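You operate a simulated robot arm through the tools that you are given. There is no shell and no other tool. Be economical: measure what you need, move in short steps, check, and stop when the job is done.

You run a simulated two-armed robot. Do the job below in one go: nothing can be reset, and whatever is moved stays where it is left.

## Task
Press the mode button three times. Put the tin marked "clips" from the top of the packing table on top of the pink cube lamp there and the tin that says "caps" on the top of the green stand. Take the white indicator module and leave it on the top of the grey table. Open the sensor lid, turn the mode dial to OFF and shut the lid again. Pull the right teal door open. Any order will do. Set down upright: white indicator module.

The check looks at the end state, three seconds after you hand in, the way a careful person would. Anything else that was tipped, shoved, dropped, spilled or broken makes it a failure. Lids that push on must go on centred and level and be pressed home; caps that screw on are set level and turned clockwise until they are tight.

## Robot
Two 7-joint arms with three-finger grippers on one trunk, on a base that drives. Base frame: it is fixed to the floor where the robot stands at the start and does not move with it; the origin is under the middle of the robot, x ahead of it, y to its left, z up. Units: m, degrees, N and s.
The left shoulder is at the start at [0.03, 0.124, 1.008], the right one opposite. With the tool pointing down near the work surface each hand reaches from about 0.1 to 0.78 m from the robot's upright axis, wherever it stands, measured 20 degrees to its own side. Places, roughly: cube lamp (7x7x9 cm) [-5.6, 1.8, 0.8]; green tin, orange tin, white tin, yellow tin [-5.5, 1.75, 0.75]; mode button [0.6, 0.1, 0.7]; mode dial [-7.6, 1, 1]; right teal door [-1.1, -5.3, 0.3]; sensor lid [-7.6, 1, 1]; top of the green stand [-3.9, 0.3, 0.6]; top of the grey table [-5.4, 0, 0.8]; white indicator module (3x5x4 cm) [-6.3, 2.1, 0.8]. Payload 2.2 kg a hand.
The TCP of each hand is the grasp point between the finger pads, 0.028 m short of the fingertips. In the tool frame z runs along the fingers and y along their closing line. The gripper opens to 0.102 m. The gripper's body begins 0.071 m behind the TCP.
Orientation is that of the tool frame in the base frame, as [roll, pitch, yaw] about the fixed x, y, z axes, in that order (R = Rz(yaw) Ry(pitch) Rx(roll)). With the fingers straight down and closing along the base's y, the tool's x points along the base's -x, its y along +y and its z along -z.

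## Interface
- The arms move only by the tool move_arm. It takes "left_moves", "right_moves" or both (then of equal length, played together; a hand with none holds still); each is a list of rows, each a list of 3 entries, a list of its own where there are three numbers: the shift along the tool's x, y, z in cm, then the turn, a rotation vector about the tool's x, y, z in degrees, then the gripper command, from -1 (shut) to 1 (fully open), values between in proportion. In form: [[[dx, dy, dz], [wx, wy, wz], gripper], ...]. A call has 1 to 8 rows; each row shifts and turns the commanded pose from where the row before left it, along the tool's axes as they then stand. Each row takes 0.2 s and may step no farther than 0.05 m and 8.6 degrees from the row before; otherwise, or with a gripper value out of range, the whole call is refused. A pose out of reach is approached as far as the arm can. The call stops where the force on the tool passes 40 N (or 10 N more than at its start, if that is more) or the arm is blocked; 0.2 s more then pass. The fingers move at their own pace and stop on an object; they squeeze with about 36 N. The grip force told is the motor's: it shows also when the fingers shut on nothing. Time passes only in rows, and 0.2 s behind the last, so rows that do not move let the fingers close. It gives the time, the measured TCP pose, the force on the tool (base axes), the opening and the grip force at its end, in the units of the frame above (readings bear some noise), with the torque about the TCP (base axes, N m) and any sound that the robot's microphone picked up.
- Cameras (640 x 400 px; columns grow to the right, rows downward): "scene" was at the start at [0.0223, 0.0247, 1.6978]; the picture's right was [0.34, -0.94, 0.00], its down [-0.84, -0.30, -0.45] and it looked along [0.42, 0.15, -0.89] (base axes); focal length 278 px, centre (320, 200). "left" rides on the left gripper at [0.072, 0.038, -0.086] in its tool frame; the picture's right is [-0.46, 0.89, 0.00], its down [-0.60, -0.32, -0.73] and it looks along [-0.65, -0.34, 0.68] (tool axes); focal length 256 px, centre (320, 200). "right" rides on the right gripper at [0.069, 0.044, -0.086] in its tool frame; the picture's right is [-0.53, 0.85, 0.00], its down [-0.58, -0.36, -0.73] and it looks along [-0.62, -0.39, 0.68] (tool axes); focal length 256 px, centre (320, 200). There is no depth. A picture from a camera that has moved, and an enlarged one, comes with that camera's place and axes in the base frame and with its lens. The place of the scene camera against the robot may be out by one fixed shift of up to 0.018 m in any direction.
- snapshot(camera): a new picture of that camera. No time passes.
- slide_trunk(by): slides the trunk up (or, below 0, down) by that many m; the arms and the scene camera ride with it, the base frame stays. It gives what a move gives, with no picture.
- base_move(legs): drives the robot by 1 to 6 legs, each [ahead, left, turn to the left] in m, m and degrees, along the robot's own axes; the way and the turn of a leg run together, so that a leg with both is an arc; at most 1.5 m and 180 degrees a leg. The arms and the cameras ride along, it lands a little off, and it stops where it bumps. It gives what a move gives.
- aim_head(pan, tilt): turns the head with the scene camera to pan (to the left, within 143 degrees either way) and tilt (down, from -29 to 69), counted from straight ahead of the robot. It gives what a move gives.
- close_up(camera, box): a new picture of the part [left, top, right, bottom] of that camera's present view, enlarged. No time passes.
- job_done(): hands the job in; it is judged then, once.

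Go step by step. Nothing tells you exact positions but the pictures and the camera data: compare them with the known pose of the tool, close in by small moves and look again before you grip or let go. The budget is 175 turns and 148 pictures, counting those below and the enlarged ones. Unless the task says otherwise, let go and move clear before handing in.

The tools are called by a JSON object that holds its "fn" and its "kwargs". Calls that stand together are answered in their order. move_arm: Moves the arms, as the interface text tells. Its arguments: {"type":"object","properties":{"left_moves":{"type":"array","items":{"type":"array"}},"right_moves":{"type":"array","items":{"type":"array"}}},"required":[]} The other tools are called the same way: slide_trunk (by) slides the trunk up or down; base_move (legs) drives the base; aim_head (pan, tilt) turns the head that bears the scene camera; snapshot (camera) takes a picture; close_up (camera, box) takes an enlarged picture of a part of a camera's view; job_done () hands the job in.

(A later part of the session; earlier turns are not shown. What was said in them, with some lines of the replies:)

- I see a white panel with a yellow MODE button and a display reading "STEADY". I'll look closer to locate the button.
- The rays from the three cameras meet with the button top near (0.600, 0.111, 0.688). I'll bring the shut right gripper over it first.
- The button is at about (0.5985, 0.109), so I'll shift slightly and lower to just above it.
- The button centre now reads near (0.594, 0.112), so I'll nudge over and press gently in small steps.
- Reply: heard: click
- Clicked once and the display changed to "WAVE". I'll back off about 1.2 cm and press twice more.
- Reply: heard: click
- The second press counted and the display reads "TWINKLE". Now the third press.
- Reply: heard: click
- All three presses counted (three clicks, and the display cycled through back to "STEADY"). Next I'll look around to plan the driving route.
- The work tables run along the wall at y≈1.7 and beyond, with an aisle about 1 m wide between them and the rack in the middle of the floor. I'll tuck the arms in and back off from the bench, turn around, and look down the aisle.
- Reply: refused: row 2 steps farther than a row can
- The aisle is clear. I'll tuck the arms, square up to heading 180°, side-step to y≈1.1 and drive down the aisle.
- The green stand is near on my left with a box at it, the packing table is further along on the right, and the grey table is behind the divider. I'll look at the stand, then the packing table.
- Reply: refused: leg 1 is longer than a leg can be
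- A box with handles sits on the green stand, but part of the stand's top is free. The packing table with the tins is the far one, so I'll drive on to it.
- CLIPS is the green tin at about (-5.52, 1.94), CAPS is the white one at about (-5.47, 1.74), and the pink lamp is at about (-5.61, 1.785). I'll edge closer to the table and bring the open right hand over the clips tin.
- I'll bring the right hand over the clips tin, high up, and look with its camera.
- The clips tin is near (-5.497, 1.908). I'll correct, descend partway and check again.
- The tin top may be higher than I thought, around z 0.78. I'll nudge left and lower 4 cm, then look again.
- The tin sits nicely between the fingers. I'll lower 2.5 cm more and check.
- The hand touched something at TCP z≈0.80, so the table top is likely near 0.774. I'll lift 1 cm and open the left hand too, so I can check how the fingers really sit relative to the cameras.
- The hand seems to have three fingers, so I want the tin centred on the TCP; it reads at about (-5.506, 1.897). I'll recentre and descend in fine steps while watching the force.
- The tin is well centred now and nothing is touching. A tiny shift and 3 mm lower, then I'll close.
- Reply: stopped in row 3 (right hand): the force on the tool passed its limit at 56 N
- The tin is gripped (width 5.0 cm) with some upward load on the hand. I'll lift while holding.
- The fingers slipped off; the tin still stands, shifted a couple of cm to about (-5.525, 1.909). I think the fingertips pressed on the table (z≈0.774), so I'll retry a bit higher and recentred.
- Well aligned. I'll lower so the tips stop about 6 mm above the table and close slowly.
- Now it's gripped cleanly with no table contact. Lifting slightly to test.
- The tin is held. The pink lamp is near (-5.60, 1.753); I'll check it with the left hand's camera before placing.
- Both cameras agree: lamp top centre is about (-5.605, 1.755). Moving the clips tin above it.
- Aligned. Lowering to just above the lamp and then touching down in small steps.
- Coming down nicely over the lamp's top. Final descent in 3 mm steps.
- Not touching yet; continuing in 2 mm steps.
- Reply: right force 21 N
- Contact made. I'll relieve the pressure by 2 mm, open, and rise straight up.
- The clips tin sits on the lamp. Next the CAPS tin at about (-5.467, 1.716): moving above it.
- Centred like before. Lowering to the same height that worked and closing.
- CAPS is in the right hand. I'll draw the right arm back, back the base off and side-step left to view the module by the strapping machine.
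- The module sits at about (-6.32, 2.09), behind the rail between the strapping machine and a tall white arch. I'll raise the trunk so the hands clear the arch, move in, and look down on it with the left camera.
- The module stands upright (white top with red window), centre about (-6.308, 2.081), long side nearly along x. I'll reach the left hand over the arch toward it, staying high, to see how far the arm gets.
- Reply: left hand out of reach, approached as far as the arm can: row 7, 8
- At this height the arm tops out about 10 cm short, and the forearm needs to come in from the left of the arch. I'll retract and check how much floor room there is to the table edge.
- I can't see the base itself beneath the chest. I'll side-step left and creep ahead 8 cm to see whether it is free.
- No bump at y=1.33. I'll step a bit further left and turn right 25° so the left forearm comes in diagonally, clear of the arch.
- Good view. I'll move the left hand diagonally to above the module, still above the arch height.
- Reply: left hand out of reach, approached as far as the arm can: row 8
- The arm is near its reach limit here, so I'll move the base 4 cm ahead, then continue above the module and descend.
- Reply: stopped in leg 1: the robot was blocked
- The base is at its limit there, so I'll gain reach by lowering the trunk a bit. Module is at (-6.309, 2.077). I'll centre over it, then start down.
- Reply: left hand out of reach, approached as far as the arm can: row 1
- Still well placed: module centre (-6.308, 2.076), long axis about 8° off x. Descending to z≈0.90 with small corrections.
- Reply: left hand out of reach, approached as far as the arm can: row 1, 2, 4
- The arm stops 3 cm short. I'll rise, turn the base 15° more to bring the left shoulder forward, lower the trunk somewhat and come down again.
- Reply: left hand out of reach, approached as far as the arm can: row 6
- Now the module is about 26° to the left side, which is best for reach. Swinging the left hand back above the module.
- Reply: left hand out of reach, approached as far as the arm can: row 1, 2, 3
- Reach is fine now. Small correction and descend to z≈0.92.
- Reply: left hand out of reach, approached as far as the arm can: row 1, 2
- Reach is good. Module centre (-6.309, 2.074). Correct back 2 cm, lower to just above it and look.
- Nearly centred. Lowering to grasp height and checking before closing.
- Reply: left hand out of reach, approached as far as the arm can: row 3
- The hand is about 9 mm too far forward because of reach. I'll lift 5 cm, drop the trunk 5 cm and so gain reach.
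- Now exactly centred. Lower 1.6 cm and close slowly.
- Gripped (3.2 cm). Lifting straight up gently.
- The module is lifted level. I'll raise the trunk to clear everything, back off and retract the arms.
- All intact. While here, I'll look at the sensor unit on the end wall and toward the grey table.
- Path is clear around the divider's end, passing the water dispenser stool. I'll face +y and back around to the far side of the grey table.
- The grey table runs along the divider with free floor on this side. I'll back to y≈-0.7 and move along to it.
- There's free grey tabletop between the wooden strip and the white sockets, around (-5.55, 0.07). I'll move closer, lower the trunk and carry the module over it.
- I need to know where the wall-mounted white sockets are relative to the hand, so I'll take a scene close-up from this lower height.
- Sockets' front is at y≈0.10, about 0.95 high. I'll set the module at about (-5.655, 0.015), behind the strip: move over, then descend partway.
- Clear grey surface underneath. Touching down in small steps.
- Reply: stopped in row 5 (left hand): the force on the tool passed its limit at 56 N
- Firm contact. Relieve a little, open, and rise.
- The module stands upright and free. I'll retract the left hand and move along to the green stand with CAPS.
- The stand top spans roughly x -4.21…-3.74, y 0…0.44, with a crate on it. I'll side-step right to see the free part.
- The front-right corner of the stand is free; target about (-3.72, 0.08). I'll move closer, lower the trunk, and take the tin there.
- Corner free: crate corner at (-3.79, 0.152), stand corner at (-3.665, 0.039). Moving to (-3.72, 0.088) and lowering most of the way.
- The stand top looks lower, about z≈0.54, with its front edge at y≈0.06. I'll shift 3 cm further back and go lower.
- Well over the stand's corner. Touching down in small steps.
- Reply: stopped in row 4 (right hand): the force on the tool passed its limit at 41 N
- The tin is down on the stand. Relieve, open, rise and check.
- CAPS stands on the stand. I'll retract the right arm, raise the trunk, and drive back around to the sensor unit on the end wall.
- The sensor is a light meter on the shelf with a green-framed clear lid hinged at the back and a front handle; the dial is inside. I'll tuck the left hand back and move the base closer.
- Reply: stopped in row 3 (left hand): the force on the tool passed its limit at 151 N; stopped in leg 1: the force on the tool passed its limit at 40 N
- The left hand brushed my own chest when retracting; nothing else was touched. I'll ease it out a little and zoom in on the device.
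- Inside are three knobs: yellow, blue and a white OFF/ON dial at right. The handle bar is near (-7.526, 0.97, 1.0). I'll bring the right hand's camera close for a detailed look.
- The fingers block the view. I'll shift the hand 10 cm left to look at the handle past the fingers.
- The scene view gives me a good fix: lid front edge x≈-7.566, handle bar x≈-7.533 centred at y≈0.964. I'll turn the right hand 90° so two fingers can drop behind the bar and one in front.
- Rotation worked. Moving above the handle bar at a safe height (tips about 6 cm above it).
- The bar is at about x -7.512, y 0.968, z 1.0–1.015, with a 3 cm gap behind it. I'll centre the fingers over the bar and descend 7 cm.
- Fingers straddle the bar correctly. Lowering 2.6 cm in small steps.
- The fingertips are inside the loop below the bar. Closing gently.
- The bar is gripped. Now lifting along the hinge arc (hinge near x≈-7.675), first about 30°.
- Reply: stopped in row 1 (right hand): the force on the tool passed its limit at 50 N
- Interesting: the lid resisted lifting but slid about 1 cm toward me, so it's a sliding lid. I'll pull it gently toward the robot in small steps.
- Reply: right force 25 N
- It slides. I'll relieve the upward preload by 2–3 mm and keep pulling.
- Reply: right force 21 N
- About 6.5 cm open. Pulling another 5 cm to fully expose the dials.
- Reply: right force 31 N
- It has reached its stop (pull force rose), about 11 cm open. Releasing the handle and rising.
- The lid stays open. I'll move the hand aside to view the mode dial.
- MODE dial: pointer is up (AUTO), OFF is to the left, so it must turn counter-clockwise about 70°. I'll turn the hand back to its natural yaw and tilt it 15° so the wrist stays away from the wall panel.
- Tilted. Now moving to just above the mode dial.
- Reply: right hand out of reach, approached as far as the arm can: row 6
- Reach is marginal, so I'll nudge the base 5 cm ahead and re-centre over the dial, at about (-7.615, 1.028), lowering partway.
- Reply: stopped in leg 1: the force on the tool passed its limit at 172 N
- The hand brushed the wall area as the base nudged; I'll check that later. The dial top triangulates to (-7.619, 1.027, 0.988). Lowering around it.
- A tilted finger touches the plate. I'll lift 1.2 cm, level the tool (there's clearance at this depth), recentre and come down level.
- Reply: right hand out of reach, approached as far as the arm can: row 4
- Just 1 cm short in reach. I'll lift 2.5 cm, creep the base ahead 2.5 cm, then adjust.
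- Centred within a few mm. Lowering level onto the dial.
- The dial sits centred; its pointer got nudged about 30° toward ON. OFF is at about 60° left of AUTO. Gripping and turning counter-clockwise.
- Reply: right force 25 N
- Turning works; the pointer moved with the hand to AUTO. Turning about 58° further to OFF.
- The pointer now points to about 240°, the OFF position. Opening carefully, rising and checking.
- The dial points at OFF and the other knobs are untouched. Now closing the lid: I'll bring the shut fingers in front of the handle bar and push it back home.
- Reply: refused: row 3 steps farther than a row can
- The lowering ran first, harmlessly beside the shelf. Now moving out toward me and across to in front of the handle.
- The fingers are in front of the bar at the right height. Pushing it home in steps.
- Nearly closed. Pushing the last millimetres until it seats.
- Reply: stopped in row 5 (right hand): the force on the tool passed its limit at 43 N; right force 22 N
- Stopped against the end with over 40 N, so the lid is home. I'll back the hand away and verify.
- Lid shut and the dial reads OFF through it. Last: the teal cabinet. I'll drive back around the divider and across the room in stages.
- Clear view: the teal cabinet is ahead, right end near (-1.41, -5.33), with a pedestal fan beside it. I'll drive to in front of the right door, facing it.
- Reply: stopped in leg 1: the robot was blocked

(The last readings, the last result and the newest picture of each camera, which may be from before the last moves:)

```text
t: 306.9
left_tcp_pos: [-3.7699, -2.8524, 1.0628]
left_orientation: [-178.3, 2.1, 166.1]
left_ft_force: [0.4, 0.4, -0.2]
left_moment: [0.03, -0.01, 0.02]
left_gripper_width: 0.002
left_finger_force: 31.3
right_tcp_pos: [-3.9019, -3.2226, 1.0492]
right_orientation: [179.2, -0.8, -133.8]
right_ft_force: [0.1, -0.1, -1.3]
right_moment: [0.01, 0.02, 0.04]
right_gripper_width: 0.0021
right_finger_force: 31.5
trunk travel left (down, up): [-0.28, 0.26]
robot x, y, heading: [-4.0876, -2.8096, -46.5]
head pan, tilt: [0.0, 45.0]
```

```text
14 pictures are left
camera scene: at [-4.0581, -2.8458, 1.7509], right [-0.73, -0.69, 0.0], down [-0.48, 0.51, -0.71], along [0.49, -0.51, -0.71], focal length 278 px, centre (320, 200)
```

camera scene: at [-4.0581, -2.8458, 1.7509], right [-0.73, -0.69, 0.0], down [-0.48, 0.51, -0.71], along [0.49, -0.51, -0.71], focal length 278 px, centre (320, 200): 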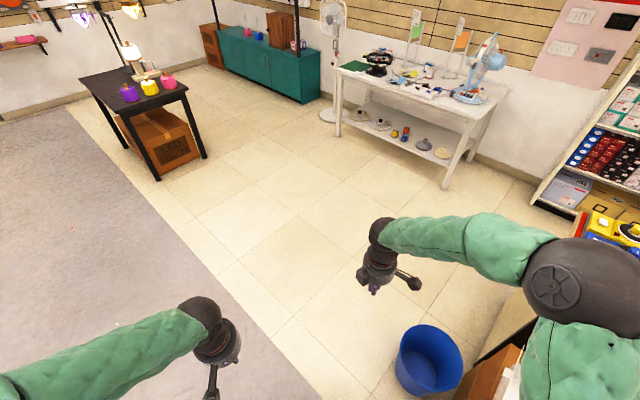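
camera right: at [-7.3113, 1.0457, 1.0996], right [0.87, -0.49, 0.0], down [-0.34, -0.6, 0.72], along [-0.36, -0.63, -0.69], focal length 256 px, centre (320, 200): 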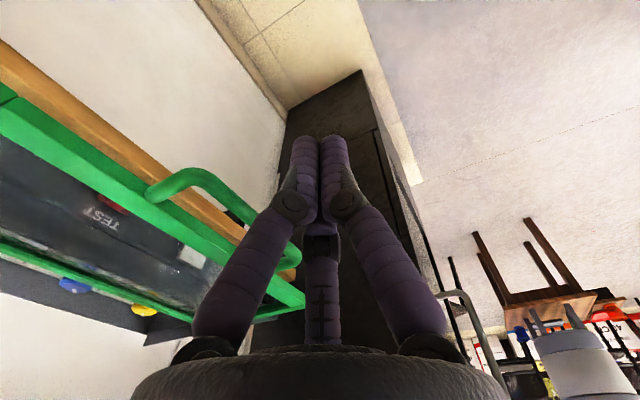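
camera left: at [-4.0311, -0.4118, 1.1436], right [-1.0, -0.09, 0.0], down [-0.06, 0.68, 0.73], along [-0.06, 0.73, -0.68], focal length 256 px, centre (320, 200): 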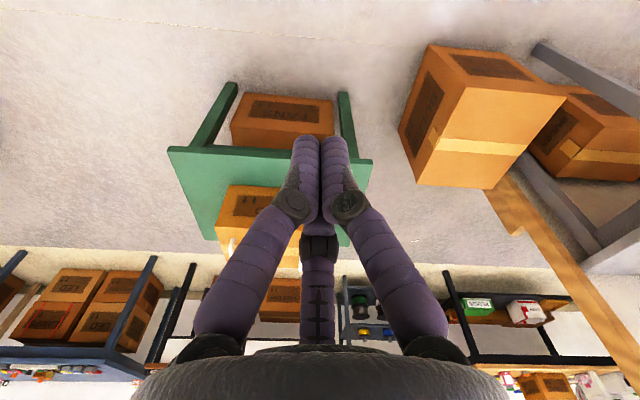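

A bucket and boxes to the right blocked the way; nothing appears disturbed. I'll side-step left around them and continue.

{"fn": "base_move", "kwargs": {"legs": [[-0.1, 0, 0], [0, 0.75, 0], [1.5, 0, 0], [0.65, 0, 0], [0, 0, -43.5], [0.7, 0, 0]]}}

{"fn": "base_move", "kwargs": {"legs": [[0, 0.85, 0]]}}

{"fn": "snapshot", "kwargs": {"camera": "scene"}}

```text
t: 327.3
left_tcp_pos: [-1.9574, -4.7039, 1.0635]
left_orientation: [-178.3, 2.2, 122.2]
left_ft_force: [0.3, 0.4, -0.1]
left_moment: [0.02, -0.01, 0.0]
left_gripper_width: 0.0019
left_finger_force: 31.5
right_tcp_pos: [-2.311, -4.8765, 1.0489]
right_orientation: [179.1, -0.8, -178.0]
right_ft_force: [-0.3, -0.2, 0.5]
right_moment: [0.01, -0.02, -0.01]
right_gripper_width: 0.0019
right_finger_force: 31.4
trunk travel left (down, up): [-0.28, 0.26]
robot x, y, heading: [-2.1533, -4.4545, -90.7]
head pan, tilt: [0.0, 45.0]
```

```text
t: 331.9
left_tcp_pos: [-1.0999, -4.7221, 1.0639]
left_orientation: [-178.4, 2.2, 121.4]
left_ft_force: [-0.4, 0.2, 0.0]
left_moment: [0.0, 0.02, 0.03]
left_gripper_width: 0.0018
left_finger_force: 31.5
right_tcp_pos: [-1.454, -4.8907, 1.0479]
right_orientation: [179.1, -0.8, -178.5]
right_ft_force: [0.6, 0.1, -0.1]
right_moment: [-0.03, 0.0, 0.04]
right_gripper_width: 0.0022
right_finger_force: 31.4
trunk travel left (down, up): [-0.28, 0.26]
robot x, y, heading: [-1.2961, -4.4723, -91.2]
head pan, tilt: [0.0, 45.0]
```

```text
13 pictures are left
camera scene: at [-1.3039, -4.5173, 1.7508], right [-1.0, 0.02, 0.0], down [0.02, 0.71, -0.71], along [-0.02, -0.71, -0.71], focal length 278 px, centre (320, 200)
```

scene: 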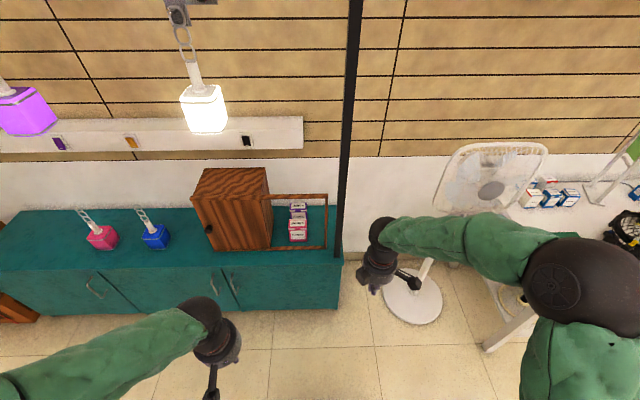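

The cabinet is right in front. Zooming in on the right door's handle.

{"fn": "close_up", "kwargs": {"camera": "scene", "box": [60, 180, 380, 330]}}

```text
2.00 times, centred on (220, 255) of scene
camera zoom: at [-1.3039, -4.5173, 1.7508], right [-1.0, 0.02, 0.0], down [0.02, 0.71, -0.71], along [-0.02, -0.71, -0.71], focal length 557 px, centre (520, 90)
```

zoom: 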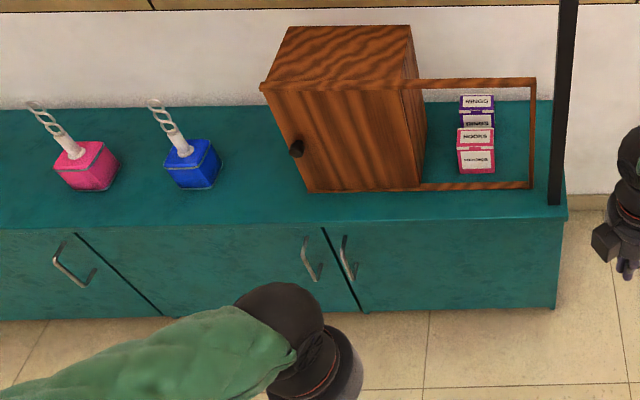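

The right door's vertical handle is near (-0.885, -5.24, z≈0.42), hinge at the right end. I'll stand to its left so the door can swing past me, and turn the right hand to point forward.

{"fn": "base_move", "kwargs": {"legs": [[0, 0.68, 1.2]]}}

{"fn": "move_arm", "kwargs": {"right_moves": [[[0, 0, 0], [4.62, -4.62, 4.62], -1], [[0, 0, 0], [4.62, -4.62, 4.62], -1], [[0, 0, 0], [4.62, -4.62, 4.62], -1], [[0, 0, 0], [4.62, -4.62, 4.62], -1], [[0, 0, 0], [4.62, -4.62, 4.62], -1], [[0, 0, 0], [4.62, -4.62, 4.62], -1], [[0, 0, 0], [4.62, -4.62, 4.62], -1], [[0, 0, 0], [4.62, -4.62, 4.62], -1]]}}

{"fn": "move_arm", "kwargs": {"right_moves": [[[0, 0, 0], [4.62, -4.62, 4.62], -1], [[0, 0, 0], [4.62, -4.62, 4.62], -1], [[0, 0, 0], [4.62, -4.62, 4.62], -1], [[0, 0, 0], [4.62, -4.62, 4.62], -1], [[0, 0, 0], [4.62, -4.62, 4.62], -1], [[0, 0, 0], [4.62, -4.62, 4.62], -1], [[0, 0, 0], [4.62, -4.62, 4.62], -1]]}}

{"fn": "slide_trunk", "kwargs": {"by": -0.26}}

```text
t: 335.6
left_tcp_pos: [-0.4094, -4.7162, 1.0625]
left_orientation: [-178.2, 2.1, 123.8]
left_ft_force: [-0.5, 0.4, 0.7]
left_moment: [0.01, 0.0, -0.03]
left_gripper_width: 0.0021
left_finger_force: 31.5
right_tcp_pos: [-0.7567, -4.9001, 1.0497]
right_orientation: [179.1, -0.8, -176.3]
right_ft_force: [0.2, -0.5, -0.7]
right_moment: [-0.02, 0.01, 0.04]
right_gripper_width: 0.0019
right_finger_force: 31.8
trunk travel left (down, up): [-0.28, 0.26]
robot x, y, heading: [-0.614, -4.4731, -89.4]
head pan, tilt: [0.0, 45.0]
```

```text
t: 337.4
left_tcp_pos: [-0.4103, -4.7148, 1.0636]
left_orientation: [-178.3, 2.2, 123.7]
left_ft_force: [0.8, 0.7, 0.4]
left_moment: [-0.01, 0.0, 0.05]
left_gripper_width: 0.0023
left_finger_force: 31.3
right_tcp_pos: [-0.7578, -4.9005, 1.0515]
right_orientation: [-152.4, 43.8, 155.4]
right_ft_force: [-0.7, 0.1, 1.0]
right_moment: [0.08, 0.0, 0.04]
right_gripper_width: 0.002
right_finger_force: 31.3
trunk travel left (down, up): [-0.28, 0.26]
robot x, y, heading: [-0.6174, -4.4709, -89.0]
head pan, tilt: [0.0, 45.0]
```

```text
t: 339.2
left_tcp_pos: [-0.4098, -4.7156, 1.0624]
left_orientation: [-178.2, 2.1, 123.6]
left_ft_force: [0.6, 0.1, -0.4]
left_moment: [0.0, 0.0, 0.03]
left_gripper_width: 0.0022
left_finger_force: 31.2
right_tcp_pos: [-0.8628, -4.8643, 1.1589]
right_orientation: [-53.3, 85.4, -140.6]
right_ft_force: [0.5, 0.0, -0.1]
right_moment: [0.02, 0.0, -0.02]
right_gripper_width: 0.002
right_finger_force: 31.4
right hand out of reach, approached as far as the arm can: row 2, 3, 4, 5, 6, 7
trunk travel left (down, up): [-0.28, 0.26]
robot x, y, heading: [-0.6167, -4.4695, -89.0]
head pan, tilt: [0.0, 45.0]
stopped in row 7 (right hand): the arm was blocked; the commanded pose is now the measured one
```

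```text
t: 341.9
left_tcp_pos: [-0.4101, -4.7158, 0.803]
left_orientation: [-178.3, 2.1, 123.7]
left_ft_force: [0.2, 0.6, 0.0]
left_moment: [-0.01, -0.02, -0.02]
left_gripper_width: 0.0018
left_finger_force: 31.9
right_tcp_pos: [-0.8629, -4.8637, 0.8988]
right_orientation: [-53.4, 85.5, -140.6]
right_ft_force: [0.2, 0.0, 0.0]
right_moment: [-0.04, -0.02, 0.01]
right_gripper_width: 0.0021
right_finger_force: 31.4
trunk travel left (down, up): [-0.02, 0.52]
robot x, y, heading: [-0.615, -4.4715, -89.0]
head pan, tilt: [0.0, 45.0]
```

The hand points forward now (tool z ≈ -y, thumb to the left). I'll lower it to handle height and look.

{"fn": "move_arm", "kwargs": {"right_moves": [[[4.8, 0, 0], [0, 0, 0], 0], [[4.8, 0, 0], [0, 0, 0], 0], [[4.8, 0, 0], [0, 0, 0], 0], [[4.8, 0, 0], [0, 0, 0], 0], [[4.8, 0, 0], [0, 0, 0], 0], [[4.8, 0, 0], [0, 0, 0], 0], [[4.8, 0, 0], [0, 0, 0], 0], [[4.8, 0, 0], [0, 0, 0], 0]]}}

{"fn": "move_arm", "kwargs": {"right_moves": [[[4, 0, 0], [0, 0, 0], 0], [[3, 0, 2], [0, 0, 0], 0], [[0, 0, 4], [0, 0, 0], 0]]}}

{"fn": "snapshot", "kwargs": {"camera": "scene"}}

{"fn": "snapshot", "kwargs": {"camera": "right"}}

```text
t: 342.9
left_tcp_pos: [-0.4094, -4.716, 0.8036]
left_orientation: [-178.4, 2.2, 123.7]
left_ft_force: [0.5, 0.3, -0.5]
left_moment: [0.0, -0.03, -0.04]
left_gripper_width: 0.002
left_finger_force: 31.1
right_tcp_pos: [-0.8632, -4.8381, 0.8703]
right_orientation: [-35.0, 83.1, -113.5]
right_ft_force: [-0.3, -0.3, 0.3]
right_moment: [-0.01, -0.03, 0.0]
right_gripper_width: 0.051
right_finger_force: 0.0
right hand out of reach, approached as far as the arm can: row 1, 2, 3, 4, 5
trunk travel left (down, up): [-0.02, 0.52]
robot x, y, heading: [-0.6183, -4.4712, -88.8]
head pan, tilt: [0.0, 45.0]
stopped in row 5 (right hand): the arm was blocked; the commanded pose is now the measured one
```

```text
t: 343.7
left_tcp_pos: [-0.4098, -4.7169, 0.8034]
left_orientation: [-178.4, 2.1, 123.6]
left_ft_force: [-0.2, 0.0, -0.5]
left_moment: [0.0, -0.03, -0.03]
left_gripper_width: 0.0021
left_finger_force: 31.3
right_tcp_pos: [-0.8809, -4.8911, 0.8776]
right_orientation: [-34.8, 83.4, -113.5]
right_ft_force: [-0.9, 0.0, -0.1]
right_moment: [0.0, 0.0, -0.04]
right_gripper_width: 0.0509
right_finger_force: 0.2
right hand out of reach, approached as far as the arm can: row 1, 2, 3
trunk travel left (down, up): [-0.02, 0.52]
robot x, y, heading: [-0.6177, -4.4693, -89.1]
head pan, tilt: [0.0, 45.0]
```

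```text
11 pictures are left
camera scene: at [-0.6228, -4.52, 1.4908], right [-1.0, -0.02, 0.0], down [-0.01, 0.71, -0.71], along [0.01, -0.71, -0.71], focal length 278 px, centre (320, 200)
```

scene: 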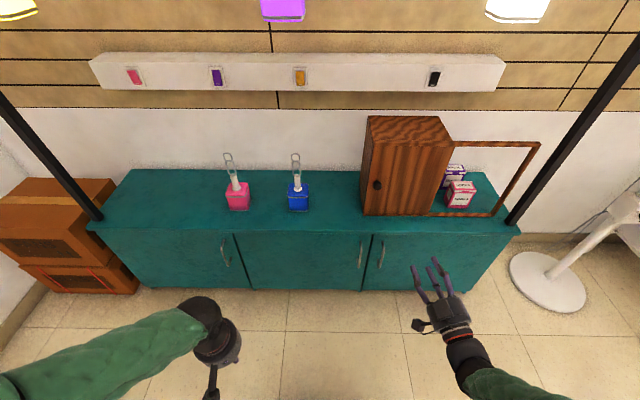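

```text
10 pictures are left
camera right: at [-0.8584, -4.8061, 0.797], right [0.85, 0.22, 0.47], down [-0.48, 0.7, 0.53], along [-0.22, -0.68, 0.7], focal length 256 px, centre (320, 200)
```

right: 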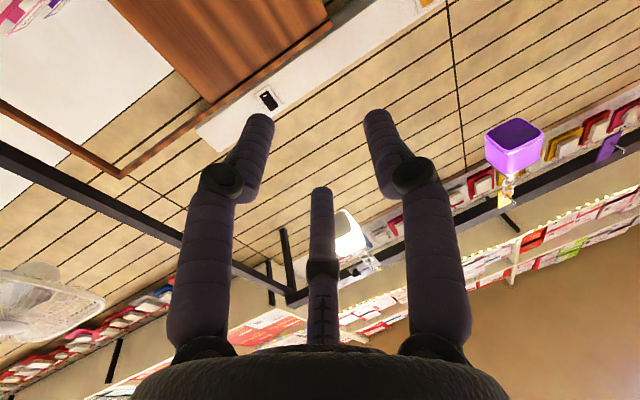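

The wrist is limited pointing fully horizontal down low. A 45° downward tilt is enough to straddle the bar, so I'll rotate back 45° and then lower.

{"fn": "move_arm", "kwargs": {"right_moves": [[[0, 0, 0], [0, 8, 0], 0], [[0, 0, 0], [0, 8, 0], 0], [[0, 0, 0], [0, 8, 0], 0], [[0, 0, 0], [0, 8, 0], 0], [[0, 0, 0], [0, 8, 0], 0], [[0, 0, 0], [0, 8, 0], 0]]}}

```text
t: 345.1
left_tcp_pos: [-0.4102, -4.7171, 0.8037]
left_orientation: [-178.4, 2.1, 123.7]
left_ft_force: [0.1, 0.2, 0.4]
left_moment: [-0.02, 0.01, 0.01]
left_gripper_width: 0.0022
left_finger_force: 31.6
right_tcp_pos: [-0.8806, -4.8899, 0.8777]
right_orientation: [-174.1, 47.5, 105.6]
right_ft_force: [-0.7, -0.8, -0.5]
right_moment: [0.04, 0.0, 0.04]
right_gripper_width: 0.0509
right_finger_force: 0.1
trunk travel left (down, up): [-0.02, 0.52]
robot x, y, heading: [-0.6214, -4.4772, -89.2]
head pan, tilt: [0.0, 45.0]
```

Good 45° tilt. The handle's middle triangulates to about (-0.887, -5.223, 0.45). Moving to a standoff 10 cm before it.

{"fn": "move_arm", "kwargs": {"right_moves": [[[1.07, -0.41, 4.38], [0, 0, 0], 0.2], [[1.07, -0.41, 4.38], [0, 0, 0], 0.2], [[1.07, -0.41, 4.38], [0, 0, 0], 0.2], [[1.07, -0.41, 4.38], [0, 0, 0], 0.2], [[1.07, -0.41, 4.38], [0, 0, 0], 0.2], [[1.07, -0.41, 4.38], [0, 0, 0], 0.2], [[1.07, -0.41, 4.38], [0, 0, 0], 0.2], [[1.07, -0.41, 4.38], [0, 0, 0], 0.2]]}}

{"fn": "snapshot", "kwargs": {"camera": "right"}}

```text
t: 346.9
left_tcp_pos: [-0.4109, -4.7158, 0.8025]
left_orientation: [-178.3, 2.1, 123.7]
left_ft_force: [-0.1, 1.3, 0.5]
left_moment: [0.02, 0.0, 0.02]
left_gripper_width: 0.002
left_finger_force: 31.6
right_tcp_pos: [-0.8931, -5.0976, 0.5807]
right_orientation: [-174.0, 47.6, 105.6]
right_ft_force: [-0.8, -0.3, 1.0]
right_moment: [0.07, -0.04, 0.01]
right_gripper_width: 0.0611
right_finger_force: 0.1
trunk travel left (down, up): [-0.02, 0.52]
robot x, y, heading: [-0.6176, -4.4712, -89.2]
head pan, tilt: [0.0, 45.0]
```

```text
9 pictures are left
camera right: at [-0.8709, -4.9805, 0.5844], right [0.92, -0.18, 0.34], down [-0.32, 0.09, 0.94], along [-0.2, -0.98, 0.03], focal length 256 px, centre (320, 200)
```

right: 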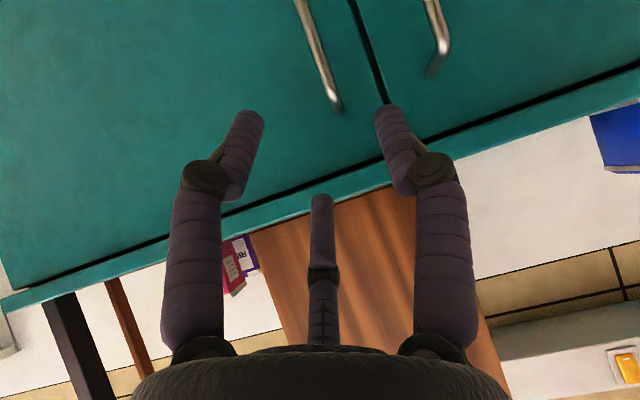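

The handle is clearly visible: bar at x≈-0.878, top end z≈0.514. Advancing most of the way.

{"fn": "move_arm", "kwargs": {"right_moves": [[[0.3, 0, 4], [0, 0, 0], 0.2], [[0.3, 0, 4], [0, 0, 0], 0.2], [[0.3, 0, 3.5], [0, 0, 0], 0.2], [[0.1, 0, 2.5], [0, 0, 0], 0.2]]}}

{"fn": "snapshot", "kwargs": {"camera": "right"}}

```text
t: 347.9
left_tcp_pos: [-0.4097, -4.7163, 0.803]
left_orientation: [-178.3, 2.2, 123.7]
left_ft_force: [-0.9, -0.4, 0.2]
left_moment: [0.01, 0.0, 0.0]
left_gripper_width: 0.0019
left_finger_force: 31.7
right_tcp_pos: [-0.8811, -5.1958, 0.4806]
right_orientation: [-174.0, 47.5, 105.7]
right_ft_force: [-0.4, -0.5, 0.0]
right_moment: [0.02, -0.03, 0.0]
right_gripper_width: 0.0614
right_finger_force: 0.1
trunk travel left (down, up): [-0.02, 0.52]
robot x, y, heading: [-0.6162, -4.4723, -88.9]
head pan, tilt: [0.0, 45.0]
```

```text
8 pictures are left
camera right: at [-0.8592, -5.08, 0.484], right [0.92, -0.18, 0.33], down [-0.32, 0.09, 0.94], along [-0.2, -0.98, 0.03], focal length 256 px, centre (320, 200)
```

right: 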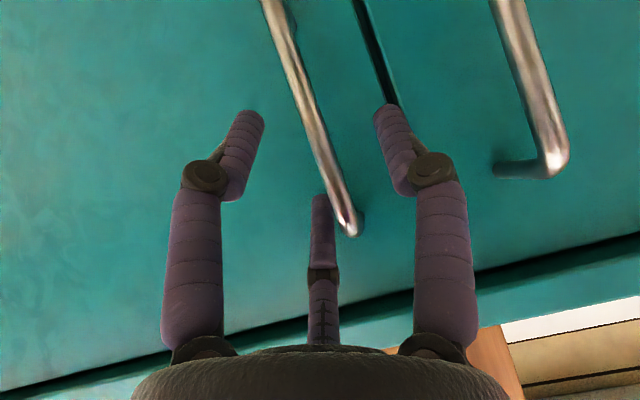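

The bar lies between the fingers. Advancing 3.8 cm and closing slowly.

{"fn": "move_arm", "kwargs": {"right_moves": [[[0.2, 0.2, 1.5], [0, 0, 0], 0.2], [[0.1, 0, 1.3], [0, 0, 0], 0.2], [[0, 0, 1.0], [0, 0, 0], 0.2], [[0, 0, 0], [0, 0, 0], -0.3], [[0, 0, 0], [0, 0, 0], -0.6], [[0, 0, 0], [0, 0, 0], -0.9], [[0, 0, 0], [0, 0, 0], -1]]}}

{"fn": "snapshot", "kwargs": {"camera": "right"}}

```text
t: 349.5
left_tcp_pos: [-0.4108, -4.7159, 0.8031]
left_orientation: [-178.3, 2.1, 123.7]
left_ft_force: [0.4, 0.1, 0.5]
left_moment: [-0.02, 0.01, 0.0]
left_gripper_width: 0.0021
left_finger_force: 31.6
right_tcp_pos: [-0.8772, -5.2199, 0.452]
right_orientation: [-174.0, 47.7, 105.6]
right_ft_force: [-9.5, -1.2, 2.6]
right_moment: [0.43, -0.06, 0.04]
right_gripper_width: 0.0171
right_finger_force: 41.5
trunk travel left (down, up): [-0.02, 0.52]
robot x, y, heading: [-0.6195, -4.4727, -89.0]
head pan, tilt: [0.0, 45.0]
```

```text
7 pictures are left
camera right: at [-0.8562, -5.1042, 0.4547], right [0.92, -0.18, 0.33], down [-0.32, 0.09, 0.94], along [-0.21, -0.98, 0.03], focal length 256 px, centre (320, 200)
```

right: 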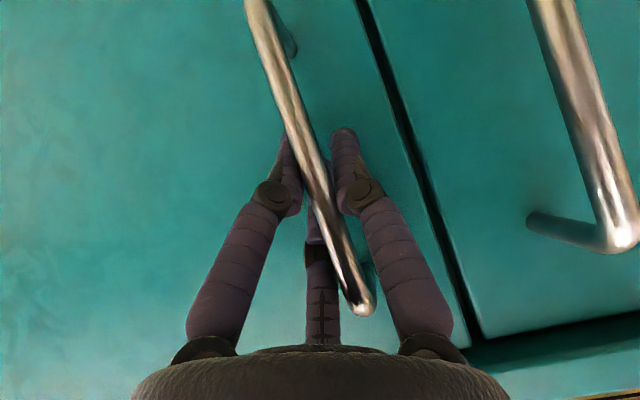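

Gripped firmly. Pulling the door open along its arc, first about 20°.

{"fn": "move_arm", "kwargs": {"right_moves": [[[1.5, 0.25, -1.7], [0, 0, 0], -1], [[1.6, 0.1, -1.74], [0, 0, 0], -1], [[1.57, 0, -1.73], [0, 0, 0], -1], [[1.57, -0.07, -1.72], [0, 0, 0], -1], [[1.57, -0.2, -1.71], [0, 0, 0], -1], [[1.57, -0.27, -1.7], [0, 0, 0], -1], [[1.56, -0.4, -1.68], [0, 0, 0], -1], [[1.56, -0.48, -1.66], [0, 0, 0], -1]]}}

{"fn": "snapshot", "kwargs": {"camera": "scene"}}

```text
t: 351.3
left_tcp_pos: [-0.4107, -4.7156, 0.8027]
left_orientation: [-178.3, 2.0, 123.8]
left_ft_force: [0.0, 0.8, -0.1]
left_moment: [0.02, 0.0, -0.02]
left_gripper_width: 0.0021
left_finger_force: 31.4
right_tcp_pos: [-0.9265, -5.043, 0.4517]
right_orientation: [-174.3, 47.7, 105.6]
right_ft_force: [-21.4, -9.9, 1.2]
right_moment: [0.09, 0.71, 0.29]
right_gripper_width: 0.0163
right_finger_force: 41.0
trunk travel left (down, up): [-0.02, 0.52]
robot x, y, heading: [-0.6187, -4.4727, -89.0]
head pan, tilt: [0.0, 45.0]
```

```text
6 pictures are left
camera scene: at [-0.6236, -4.5204, 1.491], right [-1.0, -0.02, 0.0], down [-0.01, 0.71, -0.71], along [0.01, -0.71, -0.71], focal length 278 px, centre (320, 200)
```

scene: 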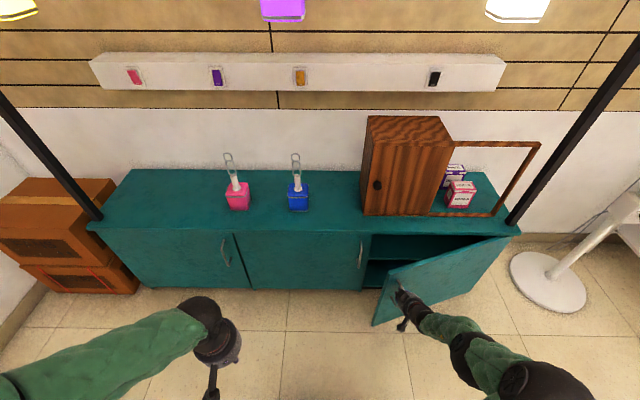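

The door is opening well (about 20°). Continuing along the arc to about 50°.

{"fn": "move_arm", "kwargs": {"right_moves": [[[2.53, -1.28, -2.64], [0, 0, 0], -1], [[2.44, -1.24, -2.54], [0, 0, 0], -1], [[2.39, -1.47, -2.47], [0, 0, 0], -1], [[2.32, -1.71, -2.37], [0, 0, 0], -1], [[2.25, -1.94, -2.27], [0, 0, 0], -1], [[2.16, -2.15, -2.14], [0, 0, 0], -1], [[2.07, -2.37, -2.02], [0, 0, 0], -1], [[1.96, -2.55, -1.88], [0, 0, 0], -1]]}}

{"fn": "snapshot", "kwargs": {"camera": "scene"}}

```text
t: 351.8
left_tcp_pos: [-0.4083, -4.7145, 0.8035]
left_orientation: [-178.2, 2.1, 123.8]
left_ft_force: [-0.4, 0.2, 0.1]
left_moment: [0.04, 0.01, 0.01]
left_gripper_width: 0.0023
left_finger_force: 31.6
right_tcp_pos: [-0.9391, -5.0178, 0.4517]
right_orientation: [-174.7, 48.1, 106.3]
right_ft_force: [9.7, 4.2, 22.2]
right_moment: [0.77, 0.46, -0.23]
right_gripper_width: 0.017
right_finger_force: 40.9
right hand out of reach, approached as far as the arm can: row 1, 2
trunk travel left (down, up): [-0.02, 0.52]
robot x, y, heading: [-0.6145, -4.471, -88.9]
head pan, tilt: [0.0, 45.0]
stopped in row 2 (right hand): the force on the tool passed its limit at 45 N (the readings are from after the stop); the commanded pose is now the measured one
```

```text
5 pictures are left
camera scene: at [-0.6202, -4.5186, 1.4911], right [-1.0, -0.02, 0.0], down [-0.01, 0.71, -0.71], along [0.01, -0.71, -0.71], focal length 278 px, centre (320, 200)
```

scene: 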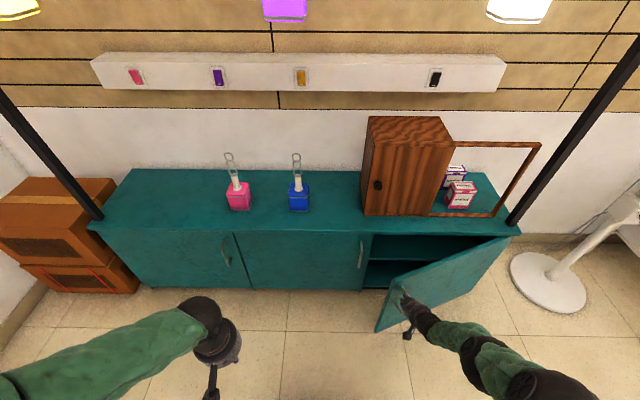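

The arm can't fold closer in this pose, so I'll keep the grip and let the base do the pulling along the arc in short legs.

{"fn": "base_move", "kwargs": {"legs": [[-0.047, -0.027, 0], [-0.047, -0.034, 0], [-0.042, -0.038, 0], [-0.038, -0.042, 0], [-0.032, -0.046, 0]]}}

```text
t: 354.9
left_tcp_pos: [-0.6021, -4.5099, 0.8044]
left_orientation: [-178.3, 2.0, 123.7]
left_ft_force: [0.1, 0.1, 0.5]
left_moment: [-0.02, 0.0, 0.0]
left_gripper_width: 0.0021
left_finger_force: 31.4
right_tcp_pos: [-1.1362, -4.8102, 0.4496]
right_orientation: [-174.7, 47.8, 105.7]
right_ft_force: [-8.2, -13.3, 5.8]
right_moment: [-0.42, 0.29, 0.17]
right_gripper_width: 0.0172
right_finger_force: 39.7
trunk travel left (down, up): [-0.02, 0.52]
robot x, y, heading: [-0.8086, -4.2622, -89.2]
head pan, tilt: [0.0, 45.0]
```

Now about 54° open with low forces. A bit further the same way.

{"fn": "base_move", "kwargs": {"legs": [[-0.021, -0.036, 0], [-0.016, -0.039, 0], [-0.014, -0.039, 0], [-0.01, -0.041, 0]]}}

{"fn": "snapshot", "kwargs": {"camera": "scene"}}

```text
t: 357.3
left_tcp_pos: [-0.7546, -4.4513, 0.8034]
left_orientation: [-178.3, 2.1, 123.7]
left_ft_force: [-0.4, -0.3, -0.6]
left_moment: [0.02, -0.01, -0.02]
left_gripper_width: 0.0021
left_finger_force: 31.5
right_tcp_pos: [-1.2874, -4.7522, 0.4495]
right_orientation: [-174.8, 47.9, 105.8]
right_ft_force: [-0.1, -0.1, 0.4]
right_moment: [0.01, 0.01, -0.01]
right_gripper_width: 0.0164
right_finger_force: 39.5
trunk travel left (down, up): [-0.02, 0.52]
robot x, y, heading: [-0.9562, -4.2067, -89.2]
head pan, tilt: [0.0, 45.0]
```

```text
4 pictures are left
camera scene: at [-0.967, -4.2554, 1.4908], right [-1.0, -0.02, 0.0], down [-0.01, 0.71, -0.71], along [0.01, -0.71, -0.71], focal length 278 px, centre (320, 200)
```

scene: 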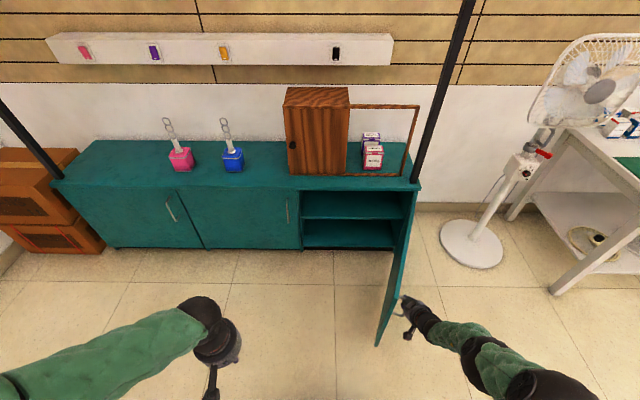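

The door stands about 75° open. I'll open the fingers just enough and back the base straight off so the hand slides clear.

{"fn": "move_arm", "kwargs": {"right_moves": [[[0, 0, 0], [0, 0, 0], -0.6], [[0, 0, 0], [0, 0, 0], -0.4], [[0, 0, 0], [0, 0, 0], -0.4]]}}

{"fn": "base_move", "kwargs": {"legs": [[-0.06, 0, 0], [-0.09, 0, 0]]}}

{"fn": "snapshot", "kwargs": {"camera": "scene"}}

```text
t: 358.1
left_tcp_pos: [-0.754, -4.4509, 0.8038]
left_orientation: [-178.2, 2.2, 123.7]
left_ft_force: [-0.4, 0.4, 0.1]
left_moment: [0.06, 0.01, 0.01]
left_gripper_width: 0.0019
left_finger_force: 31.3
right_tcp_pos: [-1.2883, -4.7517, 0.4492]
right_orientation: [-174.7, 47.9, 105.8]
right_ft_force: [-0.2, -0.3, 0.1]
right_moment: [-0.05, -0.03, 0.01]
right_gripper_width: 0.0306
right_finger_force: 0.0
trunk travel left (down, up): [-0.02, 0.52]
robot x, y, heading: [-0.9594, -4.2062, -89.2]
head pan, tilt: [0.0, 45.0]
```

```text
t: 359.8
left_tcp_pos: [-0.7562, -4.2995, 0.8044]
left_orientation: [-178.2, 2.1, 123.7]
left_ft_force: [0.6, 1.0, -0.7]
left_moment: [-0.02, 0.02, 0.03]
left_gripper_width: 0.0022
left_finger_force: 31.1
right_tcp_pos: [-1.2903, -4.6007, 0.4505]
right_orientation: [-174.7, 47.9, 105.8]
right_ft_force: [0.4, 0.0, 0.6]
right_moment: [-0.01, -0.01, 0.04]
right_gripper_width: 0.0304
right_finger_force: 0.0
trunk travel left (down, up): [-0.02, 0.52]
robot x, y, heading: [-0.9637, -4.0549, -89.0]
head pan, tilt: [0.0, 45.0]
```

```text
3 pictures are left
camera scene: at [-0.9687, -4.103, 1.4909], right [-1.0, -0.02, 0.0], down [-0.01, 0.71, -0.71], along [0.01, -0.71, -0.71], focal length 278 px, centre (320, 200)
```

scene: 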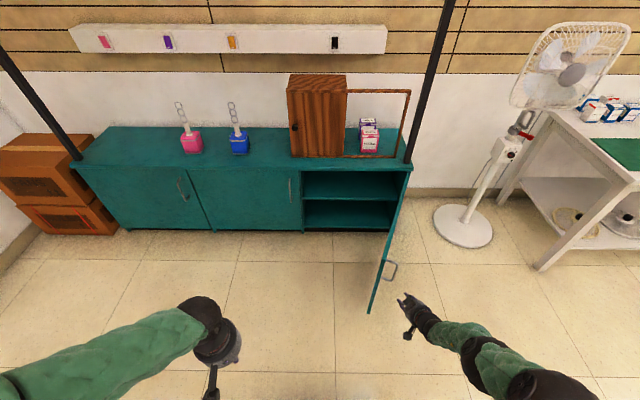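

The door stays wide open on its own and the hand is clear, so every part of the job is finished. Handing in now.

{"fn": "job_done", "kwargs": {}}

```text
The job is handed in.
```

I finished every part of the job and handed it in:

- **Mode button:** pressed three times, with a click each time; the display cycled back to "STEADY".
- **Clips tin:** it stands on the pink cube lamp.
- **Caps tin:** it stands on the front-right corner of the green stand, next to the crate there.
- **White indicator module:** it stands upright on the grey table.
- **Sensor lid and mode dial:** the dial is turned to OFF, and the lid is slid back until it stopped.
- **Right teal door:** pulled open about 80 degrees, and it stays open by itself.

At the sensor the right hand bumped the wall by the light panel, with a force of about 172 N. The switches I could see in the later picture looked unchanged. On the way to the cabinet the base was also blocked beside a blue bucket and some boxes; they still looked in place, and I drove around them.
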